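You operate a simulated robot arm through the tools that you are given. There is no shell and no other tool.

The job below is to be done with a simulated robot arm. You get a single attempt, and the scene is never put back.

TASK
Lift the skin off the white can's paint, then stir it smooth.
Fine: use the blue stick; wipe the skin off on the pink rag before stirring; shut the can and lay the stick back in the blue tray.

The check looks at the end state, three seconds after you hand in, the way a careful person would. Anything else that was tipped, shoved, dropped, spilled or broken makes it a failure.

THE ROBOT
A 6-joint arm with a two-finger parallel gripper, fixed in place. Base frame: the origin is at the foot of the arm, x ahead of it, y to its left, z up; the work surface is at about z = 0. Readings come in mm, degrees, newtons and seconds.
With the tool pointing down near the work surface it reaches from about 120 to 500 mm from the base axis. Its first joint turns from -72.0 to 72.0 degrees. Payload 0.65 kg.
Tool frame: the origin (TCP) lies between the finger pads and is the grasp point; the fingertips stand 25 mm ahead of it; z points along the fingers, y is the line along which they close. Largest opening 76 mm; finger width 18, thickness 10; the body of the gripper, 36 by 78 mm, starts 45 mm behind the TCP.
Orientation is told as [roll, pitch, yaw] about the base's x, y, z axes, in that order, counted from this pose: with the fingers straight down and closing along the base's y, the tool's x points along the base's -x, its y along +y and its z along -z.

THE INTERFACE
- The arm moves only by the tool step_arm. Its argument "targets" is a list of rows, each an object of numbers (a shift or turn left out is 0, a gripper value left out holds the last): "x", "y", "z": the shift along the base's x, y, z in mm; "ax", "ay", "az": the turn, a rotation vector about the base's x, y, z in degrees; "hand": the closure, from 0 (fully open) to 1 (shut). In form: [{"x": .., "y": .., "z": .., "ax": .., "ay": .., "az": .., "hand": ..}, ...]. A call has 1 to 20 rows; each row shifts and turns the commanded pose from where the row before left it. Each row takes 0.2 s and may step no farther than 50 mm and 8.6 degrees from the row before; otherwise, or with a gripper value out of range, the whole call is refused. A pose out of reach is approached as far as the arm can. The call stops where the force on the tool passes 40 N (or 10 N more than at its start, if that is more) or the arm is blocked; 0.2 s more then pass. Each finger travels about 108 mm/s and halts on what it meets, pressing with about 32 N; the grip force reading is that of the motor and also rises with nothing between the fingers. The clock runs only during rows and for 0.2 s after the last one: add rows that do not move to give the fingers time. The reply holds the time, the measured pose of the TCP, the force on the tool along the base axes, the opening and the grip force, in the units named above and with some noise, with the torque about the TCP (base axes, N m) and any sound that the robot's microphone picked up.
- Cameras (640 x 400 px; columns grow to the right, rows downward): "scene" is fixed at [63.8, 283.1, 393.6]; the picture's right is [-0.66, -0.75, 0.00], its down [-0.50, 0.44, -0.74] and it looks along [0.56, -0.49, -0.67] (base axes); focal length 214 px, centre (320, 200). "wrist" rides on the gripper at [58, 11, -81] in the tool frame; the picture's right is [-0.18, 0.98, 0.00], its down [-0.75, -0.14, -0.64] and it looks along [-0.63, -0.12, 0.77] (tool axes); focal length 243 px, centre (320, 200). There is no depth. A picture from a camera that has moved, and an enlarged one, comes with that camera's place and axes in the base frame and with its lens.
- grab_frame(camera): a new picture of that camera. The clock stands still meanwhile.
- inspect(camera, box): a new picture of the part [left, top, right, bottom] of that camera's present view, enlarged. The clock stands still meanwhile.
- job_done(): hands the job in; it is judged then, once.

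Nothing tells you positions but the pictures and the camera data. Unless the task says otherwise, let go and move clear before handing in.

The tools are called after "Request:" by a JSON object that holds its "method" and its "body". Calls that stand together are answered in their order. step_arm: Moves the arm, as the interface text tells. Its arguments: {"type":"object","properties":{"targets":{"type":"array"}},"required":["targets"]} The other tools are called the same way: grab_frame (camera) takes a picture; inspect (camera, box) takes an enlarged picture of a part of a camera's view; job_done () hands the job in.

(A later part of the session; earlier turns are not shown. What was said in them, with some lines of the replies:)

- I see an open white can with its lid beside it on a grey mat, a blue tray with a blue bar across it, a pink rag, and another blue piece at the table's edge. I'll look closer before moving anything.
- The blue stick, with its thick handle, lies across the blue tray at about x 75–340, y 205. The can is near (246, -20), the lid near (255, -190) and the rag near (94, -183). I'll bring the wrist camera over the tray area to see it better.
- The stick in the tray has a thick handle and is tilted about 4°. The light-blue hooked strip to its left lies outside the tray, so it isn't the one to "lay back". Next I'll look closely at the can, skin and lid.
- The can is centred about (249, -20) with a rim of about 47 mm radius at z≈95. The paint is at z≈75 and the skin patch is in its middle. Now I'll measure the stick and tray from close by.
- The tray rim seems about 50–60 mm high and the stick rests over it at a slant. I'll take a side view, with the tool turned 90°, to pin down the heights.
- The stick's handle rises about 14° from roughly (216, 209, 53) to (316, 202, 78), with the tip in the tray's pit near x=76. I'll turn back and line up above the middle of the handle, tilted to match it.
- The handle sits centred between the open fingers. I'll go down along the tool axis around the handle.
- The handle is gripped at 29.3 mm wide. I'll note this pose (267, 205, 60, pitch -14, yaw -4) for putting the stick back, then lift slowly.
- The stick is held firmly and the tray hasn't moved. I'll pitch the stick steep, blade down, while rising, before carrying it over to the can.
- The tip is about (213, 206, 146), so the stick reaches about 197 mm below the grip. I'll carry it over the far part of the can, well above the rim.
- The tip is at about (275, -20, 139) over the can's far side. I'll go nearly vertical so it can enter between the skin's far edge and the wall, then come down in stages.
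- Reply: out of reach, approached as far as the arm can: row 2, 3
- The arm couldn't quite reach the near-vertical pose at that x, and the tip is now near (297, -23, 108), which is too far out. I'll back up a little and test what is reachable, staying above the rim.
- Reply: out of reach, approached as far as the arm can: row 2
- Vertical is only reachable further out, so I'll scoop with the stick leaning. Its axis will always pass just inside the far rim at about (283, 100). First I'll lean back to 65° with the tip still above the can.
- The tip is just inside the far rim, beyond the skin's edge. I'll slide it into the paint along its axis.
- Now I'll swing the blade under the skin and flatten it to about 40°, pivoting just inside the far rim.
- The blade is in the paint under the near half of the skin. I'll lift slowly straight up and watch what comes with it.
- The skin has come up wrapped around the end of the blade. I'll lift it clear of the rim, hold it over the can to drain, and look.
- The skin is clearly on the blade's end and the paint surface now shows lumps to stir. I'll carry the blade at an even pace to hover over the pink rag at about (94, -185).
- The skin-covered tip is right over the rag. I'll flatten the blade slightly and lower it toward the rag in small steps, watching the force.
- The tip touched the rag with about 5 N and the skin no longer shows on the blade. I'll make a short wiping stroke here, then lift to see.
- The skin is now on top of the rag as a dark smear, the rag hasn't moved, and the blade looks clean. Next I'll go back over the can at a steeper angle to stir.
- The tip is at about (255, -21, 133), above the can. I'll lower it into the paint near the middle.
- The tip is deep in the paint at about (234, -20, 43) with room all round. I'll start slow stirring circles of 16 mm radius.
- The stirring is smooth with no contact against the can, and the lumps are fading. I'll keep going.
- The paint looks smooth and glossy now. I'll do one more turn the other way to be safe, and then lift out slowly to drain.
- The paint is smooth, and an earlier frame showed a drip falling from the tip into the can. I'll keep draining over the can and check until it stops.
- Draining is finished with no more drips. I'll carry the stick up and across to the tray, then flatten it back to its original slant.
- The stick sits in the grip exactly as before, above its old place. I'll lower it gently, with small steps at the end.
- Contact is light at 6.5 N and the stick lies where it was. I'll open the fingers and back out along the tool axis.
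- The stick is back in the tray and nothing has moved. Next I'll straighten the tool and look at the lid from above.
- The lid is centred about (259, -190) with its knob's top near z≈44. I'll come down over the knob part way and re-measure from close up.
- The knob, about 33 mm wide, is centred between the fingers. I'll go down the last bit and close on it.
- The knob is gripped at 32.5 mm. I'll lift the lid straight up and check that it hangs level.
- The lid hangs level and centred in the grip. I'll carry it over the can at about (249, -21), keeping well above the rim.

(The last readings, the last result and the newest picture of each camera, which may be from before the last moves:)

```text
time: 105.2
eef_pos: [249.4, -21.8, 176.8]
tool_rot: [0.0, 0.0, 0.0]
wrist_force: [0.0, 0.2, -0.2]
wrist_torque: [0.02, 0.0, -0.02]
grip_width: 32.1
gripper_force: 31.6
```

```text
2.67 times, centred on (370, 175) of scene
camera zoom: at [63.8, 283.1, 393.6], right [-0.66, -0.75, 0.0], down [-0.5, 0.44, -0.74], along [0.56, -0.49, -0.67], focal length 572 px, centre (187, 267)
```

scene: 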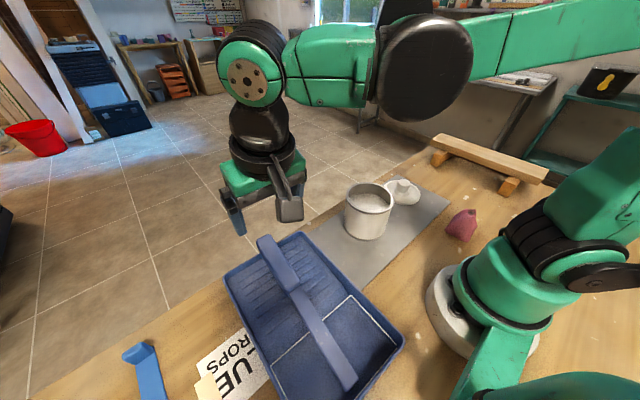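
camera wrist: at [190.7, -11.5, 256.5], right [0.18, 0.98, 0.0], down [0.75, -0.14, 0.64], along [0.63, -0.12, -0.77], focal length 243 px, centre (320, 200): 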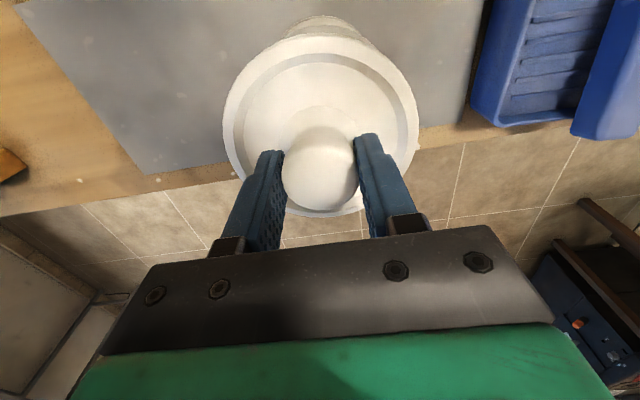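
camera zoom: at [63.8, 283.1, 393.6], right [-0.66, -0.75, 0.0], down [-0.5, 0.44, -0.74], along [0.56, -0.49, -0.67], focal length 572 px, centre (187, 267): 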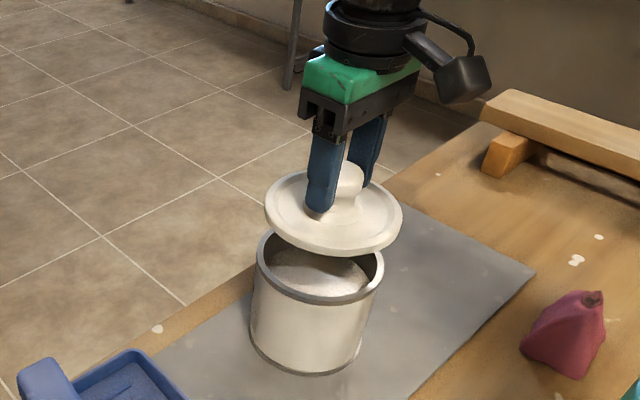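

Request:
{"method": "inspect", "body": {"camera": "scene", "box": [340, 160, 410, 215]}}

Request:
{"method": "inspect", "body": {"camera": "wrist", "box": [210, 0, 430, 130]}}

```text
7.27 times, centred on (375, 188) of scene
camera zoom: at [63.8, 283.1, 393.6], right [-0.66, -0.75, 0.0], down [-0.5, 0.44, -0.74], along [0.56, -0.49, -0.67], focal length 1560 px, centre (-80, 291)
```

zoom: 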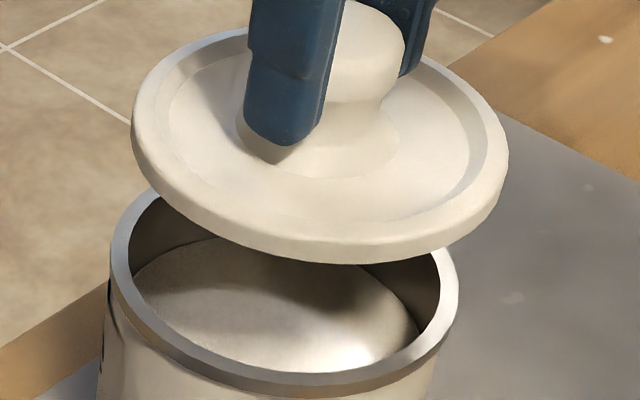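

```text
2.91 times, centred on (320, 65) of wrist
camera zoom: at [190.7, -11.5, 256.5], right [0.18, 0.98, 0.0], down [0.75, -0.14, 0.64], along [0.63, -0.12, -0.77], focal length 706 px, centre (320, 593)
```

zoom: 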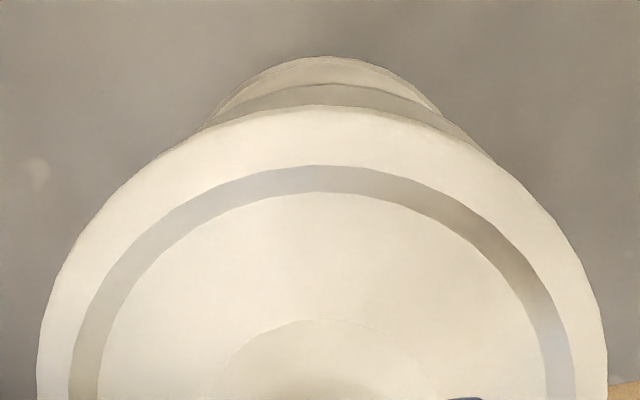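

The lid is nearly aligned with the can. I'll shift it by about 1 mm in y and lower it to just above the rim, where I can compare the overhang on both sides.

Request:
{"method": "step_arm", "body": {"targets": [{"y": 1.1, "z": -10}, {"z": -10}, {"z": -7}, {"z": -4}, {}, {}]}}

Request:
{"method": "inspect", "body": {"camera": "scene", "box": [340, 160, 410, 215]}}

Request:
{"method": "inspect", "body": {"camera": "wrist", "box": [210, 0, 430, 130]}}

```text
time: 106.6
eef_pos: [249.3, -20.4, 147.9]
tool_rot: [0.0, 0.0, 0.0]
wrist_force: [0.4, 0.3, -1.5]
wrist_torque: [-0.03, -0.02, 0.0]
grip_width: 32.4
gripper_force: 32.1
```

```text
7.27 times, centred on (375, 188) of scene
camera zoom: at [63.8, 283.1, 393.6], right [-0.66, -0.75, 0.0], down [-0.5, 0.44, -0.74], along [0.56, -0.49, -0.67], focal length 1560 px, centre (-80, 291)
```

zoom: 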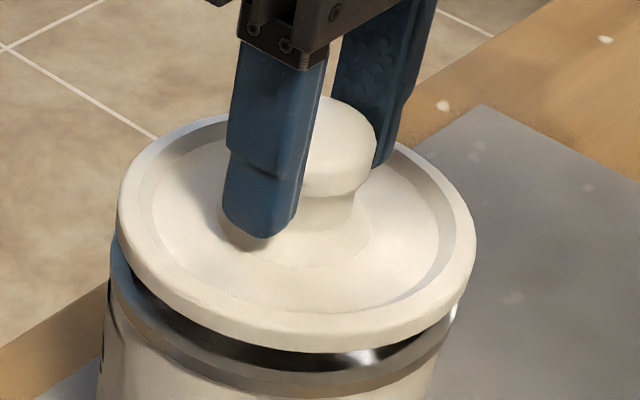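

```text
2.91 times, centred on (320, 65) of wrist
camera zoom: at [191.0, -9.6, 226.4], right [0.18, 0.98, 0.0], down [0.75, -0.14, 0.64], along [0.63, -0.12, -0.77], focal length 706 px, centre (320, 593)
```

zoom: 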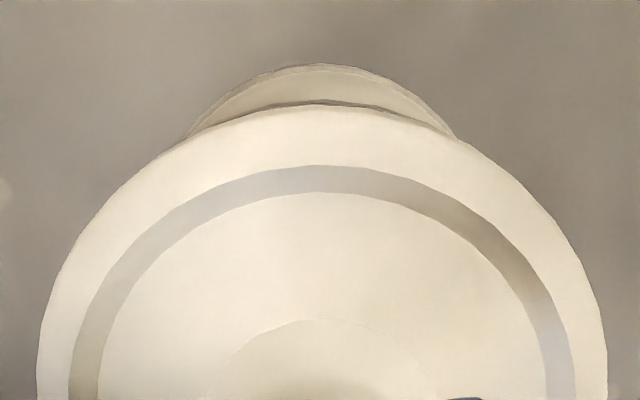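

Request:
{"method": "inspect", "body": {"camera": "scene", "box": [348, 192, 398, 216]}}

Request:
{"method": "inspect", "body": {"camera": "wrist", "box": [260, 0, 380, 60]}}

```text
12.80 times, centred on (373, 204) of scene
camera zoom: at [63.8, 283.1, 393.6], right [-0.66, -0.75, 0.0], down [-0.5, 0.44, -0.74], along [0.56, -0.49, -0.67], focal length 2745 px, centre (-358, 149)
```

zoom: 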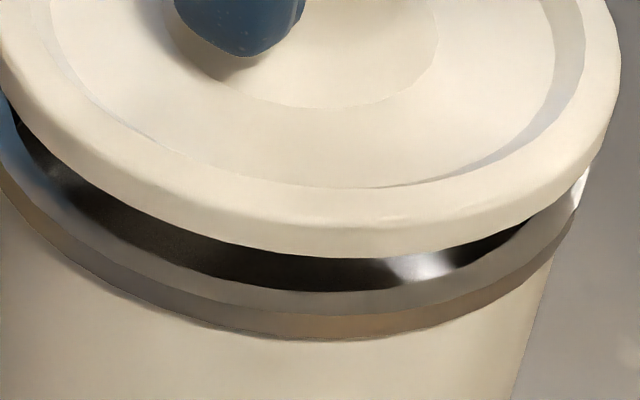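

```text
5.33 times, centred on (320, 30) of wrist
camera zoom: at [191.0, -9.6, 226.4], right [0.18, 0.98, 0.0], down [0.75, -0.14, 0.64], along [0.63, -0.12, -0.77], focal length 1294 px, centre (320, 1107)
```

zoom: 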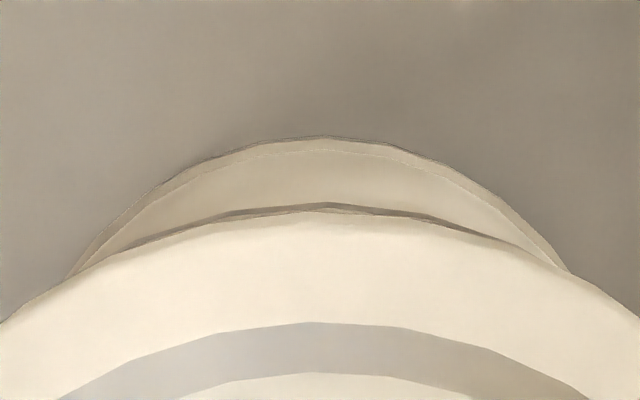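

The overhang looks even to within about a millimetre. I'll nudge it slightly and lower it in small steps, watching for contact.

Request:
{"method": "step_arm", "body": {"targets": [{"x": 0.4, "y": 0.6, "z": -2}, {"z": -2}, {"z": -2}, {}]}}

Request:
{"method": "step_arm", "body": {"targets": [{"z": -1}, {"z": -1}, {}]}}

Request:
{"method": "inspect", "body": {"camera": "scene", "box": [340, 170, 410, 225]}}

```text
time: 107.6
eef_pos: [250.4, -19.7, 142.1]
tool_rot: [0.0, 0.1, 0.1]
wrist_force: [0.1, -0.3, -0.1]
wrist_torque: [0.03, 0.01, 0.01]
grip_width: 32.1
gripper_force: 32.1
```

```text
time: 108.4
eef_pos: [250.1, -20.1, 138.9]
tool_rot: [0.0, 0.0, 0.1]
wrist_force: [0.3, 0.0, 0.7]
wrist_torque: [0.02, 0.01, -0.01]
grip_width: 32.3
gripper_force: 32.0
```

```text
7.27 times, centred on (375, 198) of scene
camera zoom: at [63.8, 283.1, 393.6], right [-0.66, -0.75, 0.0], down [-0.5, 0.44, -0.74], along [0.56, -0.49, -0.67], focal length 1560 px, centre (-80, 218)
```

zoom: 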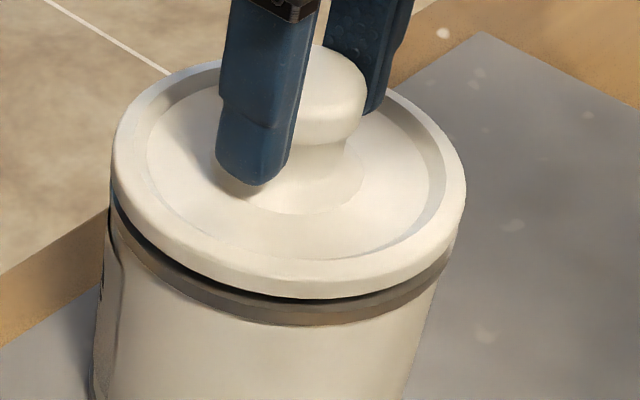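

Request:
{"method": "step_arm", "body": {"targets": [{"z": -1}, {}]}}

Request:
{"method": "step_arm", "body": {"targets": [{"z": -1}, {}]}}

Request:
{"method": "inspect", "body": {"camera": "scene", "box": [340, 170, 410, 225]}}

```text
time: 109.0
eef_pos: [250.2, -20.8, 139.0]
tool_rot: [-0.1, -0.1, 0.1]
wrist_force: [-0.7, 0.5, 0.2]
wrist_torque: [-0.01, -0.02, -0.01]
grip_width: 32.4
gripper_force: 31.9
```

```text
time: 109.6
eef_pos: [249.2, -20.9, 137.2]
tool_rot: [0.0, 0.0, 0.1]
wrist_force: [-1.2, -0.3, 0.5]
wrist_torque: [0.01, -0.01, -0.02]
grip_width: 32.4
gripper_force: 32.2
```

```text
7.27 times, centred on (375, 198) of scene
camera zoom: at [63.8, 283.1, 393.6], right [-0.66, -0.75, 0.0], down [-0.5, 0.44, -0.74], along [0.56, -0.49, -0.67], focal length 1560 px, centre (-80, 218)
```

zoom: 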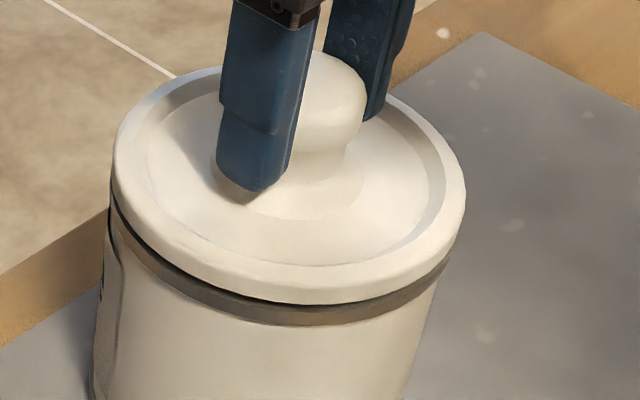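

Request:
{"method": "step_arm", "body": {"targets": [{"z": -1}, {}]}}

Request:
{"method": "step_arm", "body": {"targets": [{"z": -1}, {}]}}

Request:
{"method": "inspect", "body": {"camera": "scene", "box": [340, 170, 410, 225]}}

```text
time: 110.2
eef_pos: [248.5, -19.7, 137.0]
tool_rot: [0.0, 0.0, 0.1]
wrist_force: [0.0, -0.6, -0.2]
wrist_torque: [-0.02, 0.03, 0.0]
grip_width: 32.3
gripper_force: 31.6
```

```text
time: 110.8
eef_pos: [250.2, -20.4, 135.7]
tool_rot: [0.0, 0.0, 0.1]
wrist_force: [-0.3, -0.7, 0.6]
wrist_torque: [0.01, -0.01, 0.01]
grip_width: 32.2
gripper_force: 32.0
```

```text
7.27 times, centred on (375, 198) of scene
camera zoom: at [63.8, 283.1, 393.6], right [-0.66, -0.75, 0.0], down [-0.5, 0.44, -0.74], along [0.56, -0.49, -0.67], focal length 1560 px, centre (-80, 218)
```

zoom: 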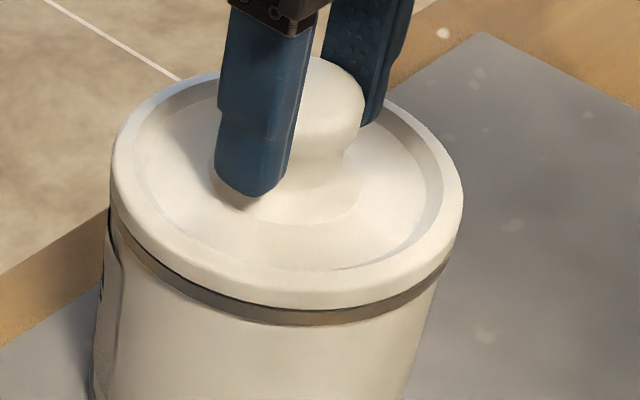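

Request:
{"method": "step_arm", "body": {"targets": [{"z": -1}, {}]}}

Request:
{"method": "step_arm", "body": {"targets": [{"z": -1}, {}]}}

Request:
{"method": "inspect", "body": {"camera": "scene", "box": [340, 170, 410, 225]}}

Request:
{"method": "inspect", "body": {"camera": "wrist", "box": [210, 0, 430, 130]}}

```text
time: 111.4
eef_pos: [249.8, -19.2, 134.1]
tool_rot: [0.1, -0.1, 0.1]
wrist_force: [0.5, 1.1, -0.3]
wrist_torque: [-0.01, -0.02, 0.01]
grip_width: 32.6
gripper_force: 31.7
```

```text
time: 111.7
eef_pos: [249.3, -20.2, 133.8]
tool_rot: [0.1, 0.1, 0.1]
wrist_force: [-2.1, 0.7, 5.1]
wrist_torque: [0.04, -0.16, -0.03]
grip_width: 32.0
gripper_force: 32.3
heard: snap
stopped in row 1: the force on the tool passed its limit at 43 N (the readings are from after the stop); the commanded pose is now the measured one
```

```text
7.27 times, centred on (375, 198) of scene
camera zoom: at [63.8, 283.1, 393.6], right [-0.66, -0.75, 0.0], down [-0.5, 0.44, -0.74], along [0.56, -0.49, -0.67], focal length 1560 px, centre (-80, 218)
```

zoom: 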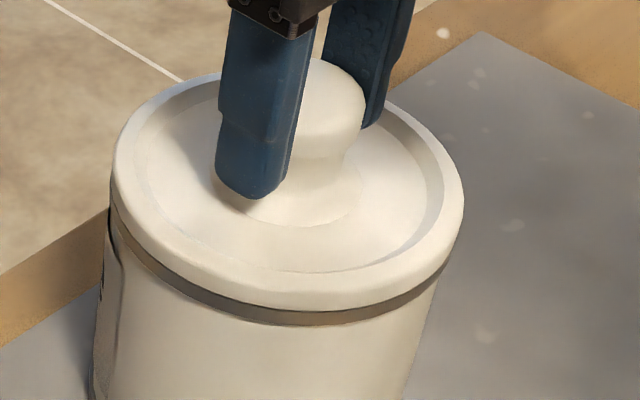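

```text
2.91 times, centred on (320, 65) of wrist
camera zoom: at [192.2, -10.1, 213.7], right [0.18, 0.98, 0.0], down [0.75, -0.14, 0.64], along [0.63, -0.12, -0.77], focal length 706 px, centre (320, 593)
```

zoom: 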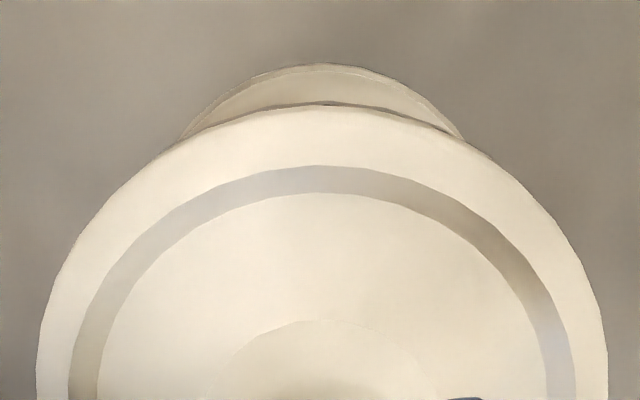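

There was a "snap" as the lid seated on the can, and it looks level. I'll open the fingers and rise clear, straight up.

Request:
{"method": "step_arm", "body": {"targets": [{}, {"hand": 0.5}, {"hand": 0.35}, {"hand": 0.1}, {"hand": 0}, {}]}}

Request:
{"method": "step_arm", "body": {"targets": [{"z": 5}, {"z": 10}, {"z": 20}, {"z": 30}, {"z": 40}, {}]}}

Request:
{"method": "inspect", "body": {"camera": "scene", "box": [310, 150, 430, 250]}}

Request:
{"method": "grab_frame", "body": {"camera": "wrist"}}

Request:
{"method": "grab_frame", "body": {"camera": "scene"}}

```text
time: 113.1
eef_pos: [249.2, -20.6, 134.6]
tool_rot: [0.1, 0.1, 0.0]
wrist_force: [-0.8, -0.2, -0.1]
wrist_torque: [0.01, -0.01, 0.0]
grip_width: 76.2
gripper_force: 0.0
```

```text
time: 114.5
eef_pos: [250.4, -21.6, 239.6]
tool_rot: [0.1, 0.0, 0.1]
wrist_force: [-0.6, 0.5, 0.2]
wrist_torque: [0.0, 0.02, -0.03]
grip_width: 76.0
gripper_force: 0.0
```

```text
4.00 times, centred on (370, 200) of scene
camera zoom: at [63.8, 283.1, 393.6], right [-0.66, -0.75, 0.0], down [-0.5, 0.44, -0.74], along [0.56, -0.49, -0.67], focal length 858 px, centre (120, 200)
```

zoom: 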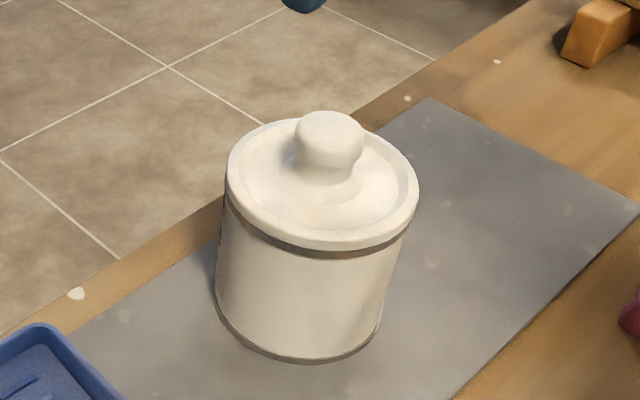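

```text
taken
camera wrist: at [193.4, -11.4, 319.5], right [0.18, 0.98, 0.0], down [0.75, -0.14, 0.64], along [0.63, -0.12, -0.77], focal length 243 px, centre (320, 200)
```

wrist: 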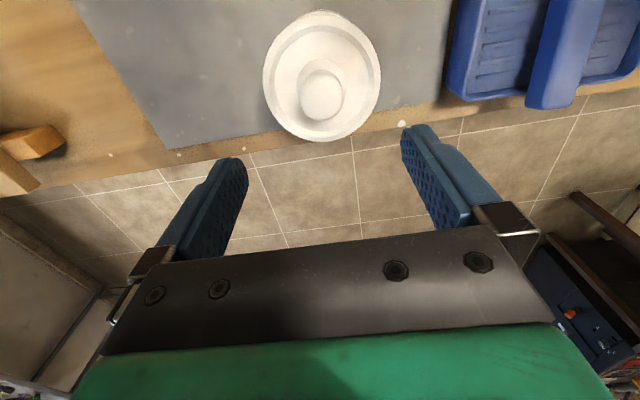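

```text
taken
```

scene: 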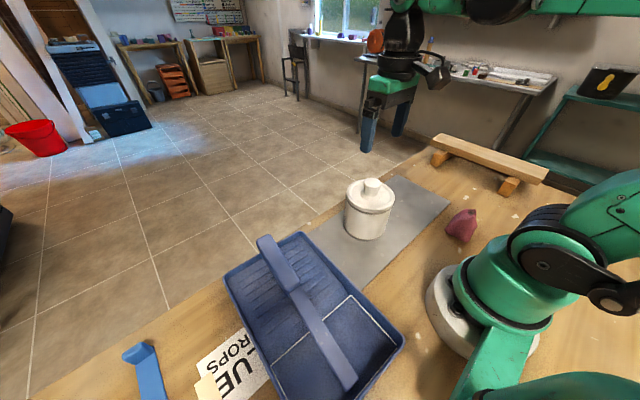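

The can is shut, the stick is in the tray and the rag holds the skin. I'll compare the same areas with the first pictures for any stray drips before handing in.

Request:
{"method": "inspect", "body": {"camera": "scene", "box": [320, 160, 480, 260]}}

Request:
{"method": "inspect", "body": {"camera": "scene", "box": [200, 220, 420, 400]}}

Request:
{"method": "inspect", "body": {"camera": "scene", "box": [80, 300, 300, 400]}}

Request:
{"method": "inspect", "body": {"camera": "wrist", "box": [60, 0, 460, 150]}}

```text
4.00 times, centred on (400, 210) of scene
camera zoom: at [63.8, 283.1, 393.6], right [-0.66, -0.75, 0.0], down [-0.5, 0.44, -0.74], along [0.56, -0.49, -0.67], focal length 858 px, centre (0, 160)
```

zoom: 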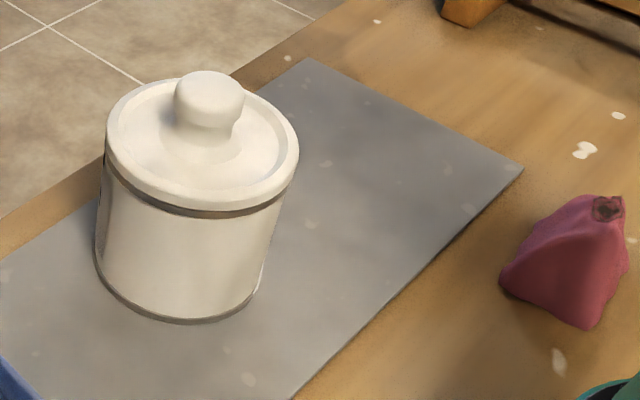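

```text
2.22 times, centred on (310, 310) of scene
camera zoom: at [63.8, 283.1, 393.6], right [-0.66, -0.75, 0.0], down [-0.5, 0.44, -0.74], along [0.56, -0.49, -0.67], focal length 477 px, centre (342, -44)
```

zoom: 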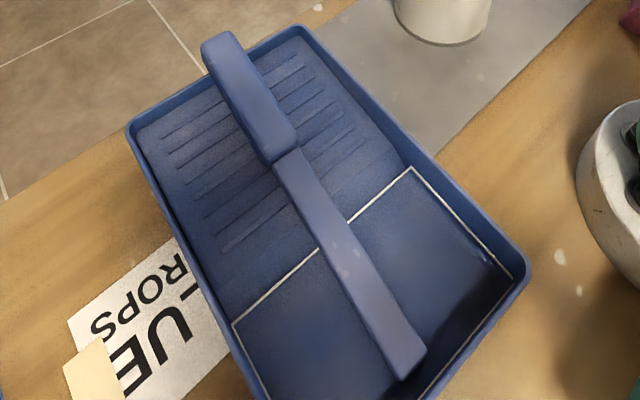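

```text
2.91 times, centred on (190, 350) of scene
camera zoom: at [63.8, 283.1, 393.6], right [-0.66, -0.75, 0.0], down [-0.5, 0.44, -0.74], along [0.56, -0.49, -0.67], focal length 624 px, centre (698, -236)
```

zoom: 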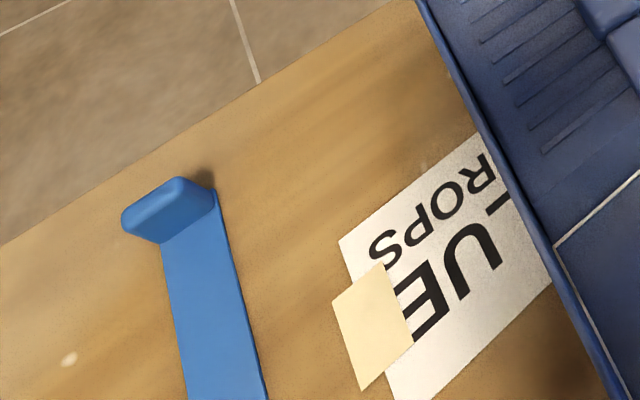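

```text
1.60 times, centred on (260, 75) of wrist
camera zoom: at [193.4, -11.4, 319.5], right [0.18, 0.98, 0.0], down [0.75, -0.14, 0.64], along [0.63, -0.12, -0.77], focal length 388 px, centre (416, 400)
```

zoom: 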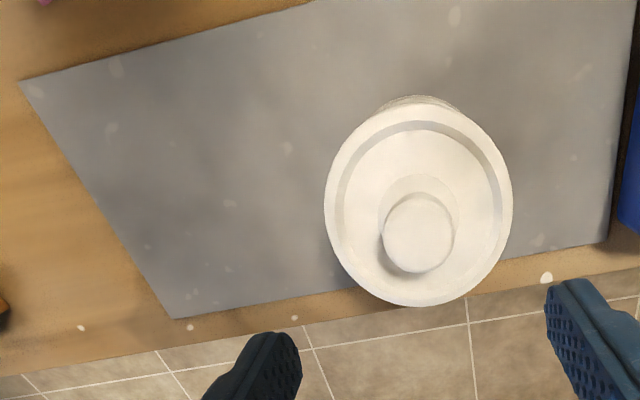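

The can is shut with its lid seated, the skin is on the rag, and the stick lies in the tray where it started. I see no new drips and nothing else has moved. The arm is clear, so I'm handing in.

Request:
{"method": "job_done", "body": {}}

```text
The job is handed in.
```

The job is handed in, and every step of the task got done as far as I could see. I don't have the check's verdict.

- **Skin:** I lifted it off the paint with the blue stick from the tray and wiped it onto the pink rag before stirring. It shows as a dark smear on top of the rag, and the blade came away clean.
- **Paint:** I stirred it for about eight turns, until no lumps showed. I then held the stick over the can until it stopped dripping.
- **Stick:** It lies back in the blue tray, almost exactly where it started.
- **Can:** The lid is on and level. The arm pushed to 43 N and there was a snap as it seated, which I took as the lid closing.

Comparing the final pictures with the first ones, I saw no new drips. The tray, rag, hooked blue strip and paper sign were all where they had been. The gripper was open and clear of everything when I handed in.
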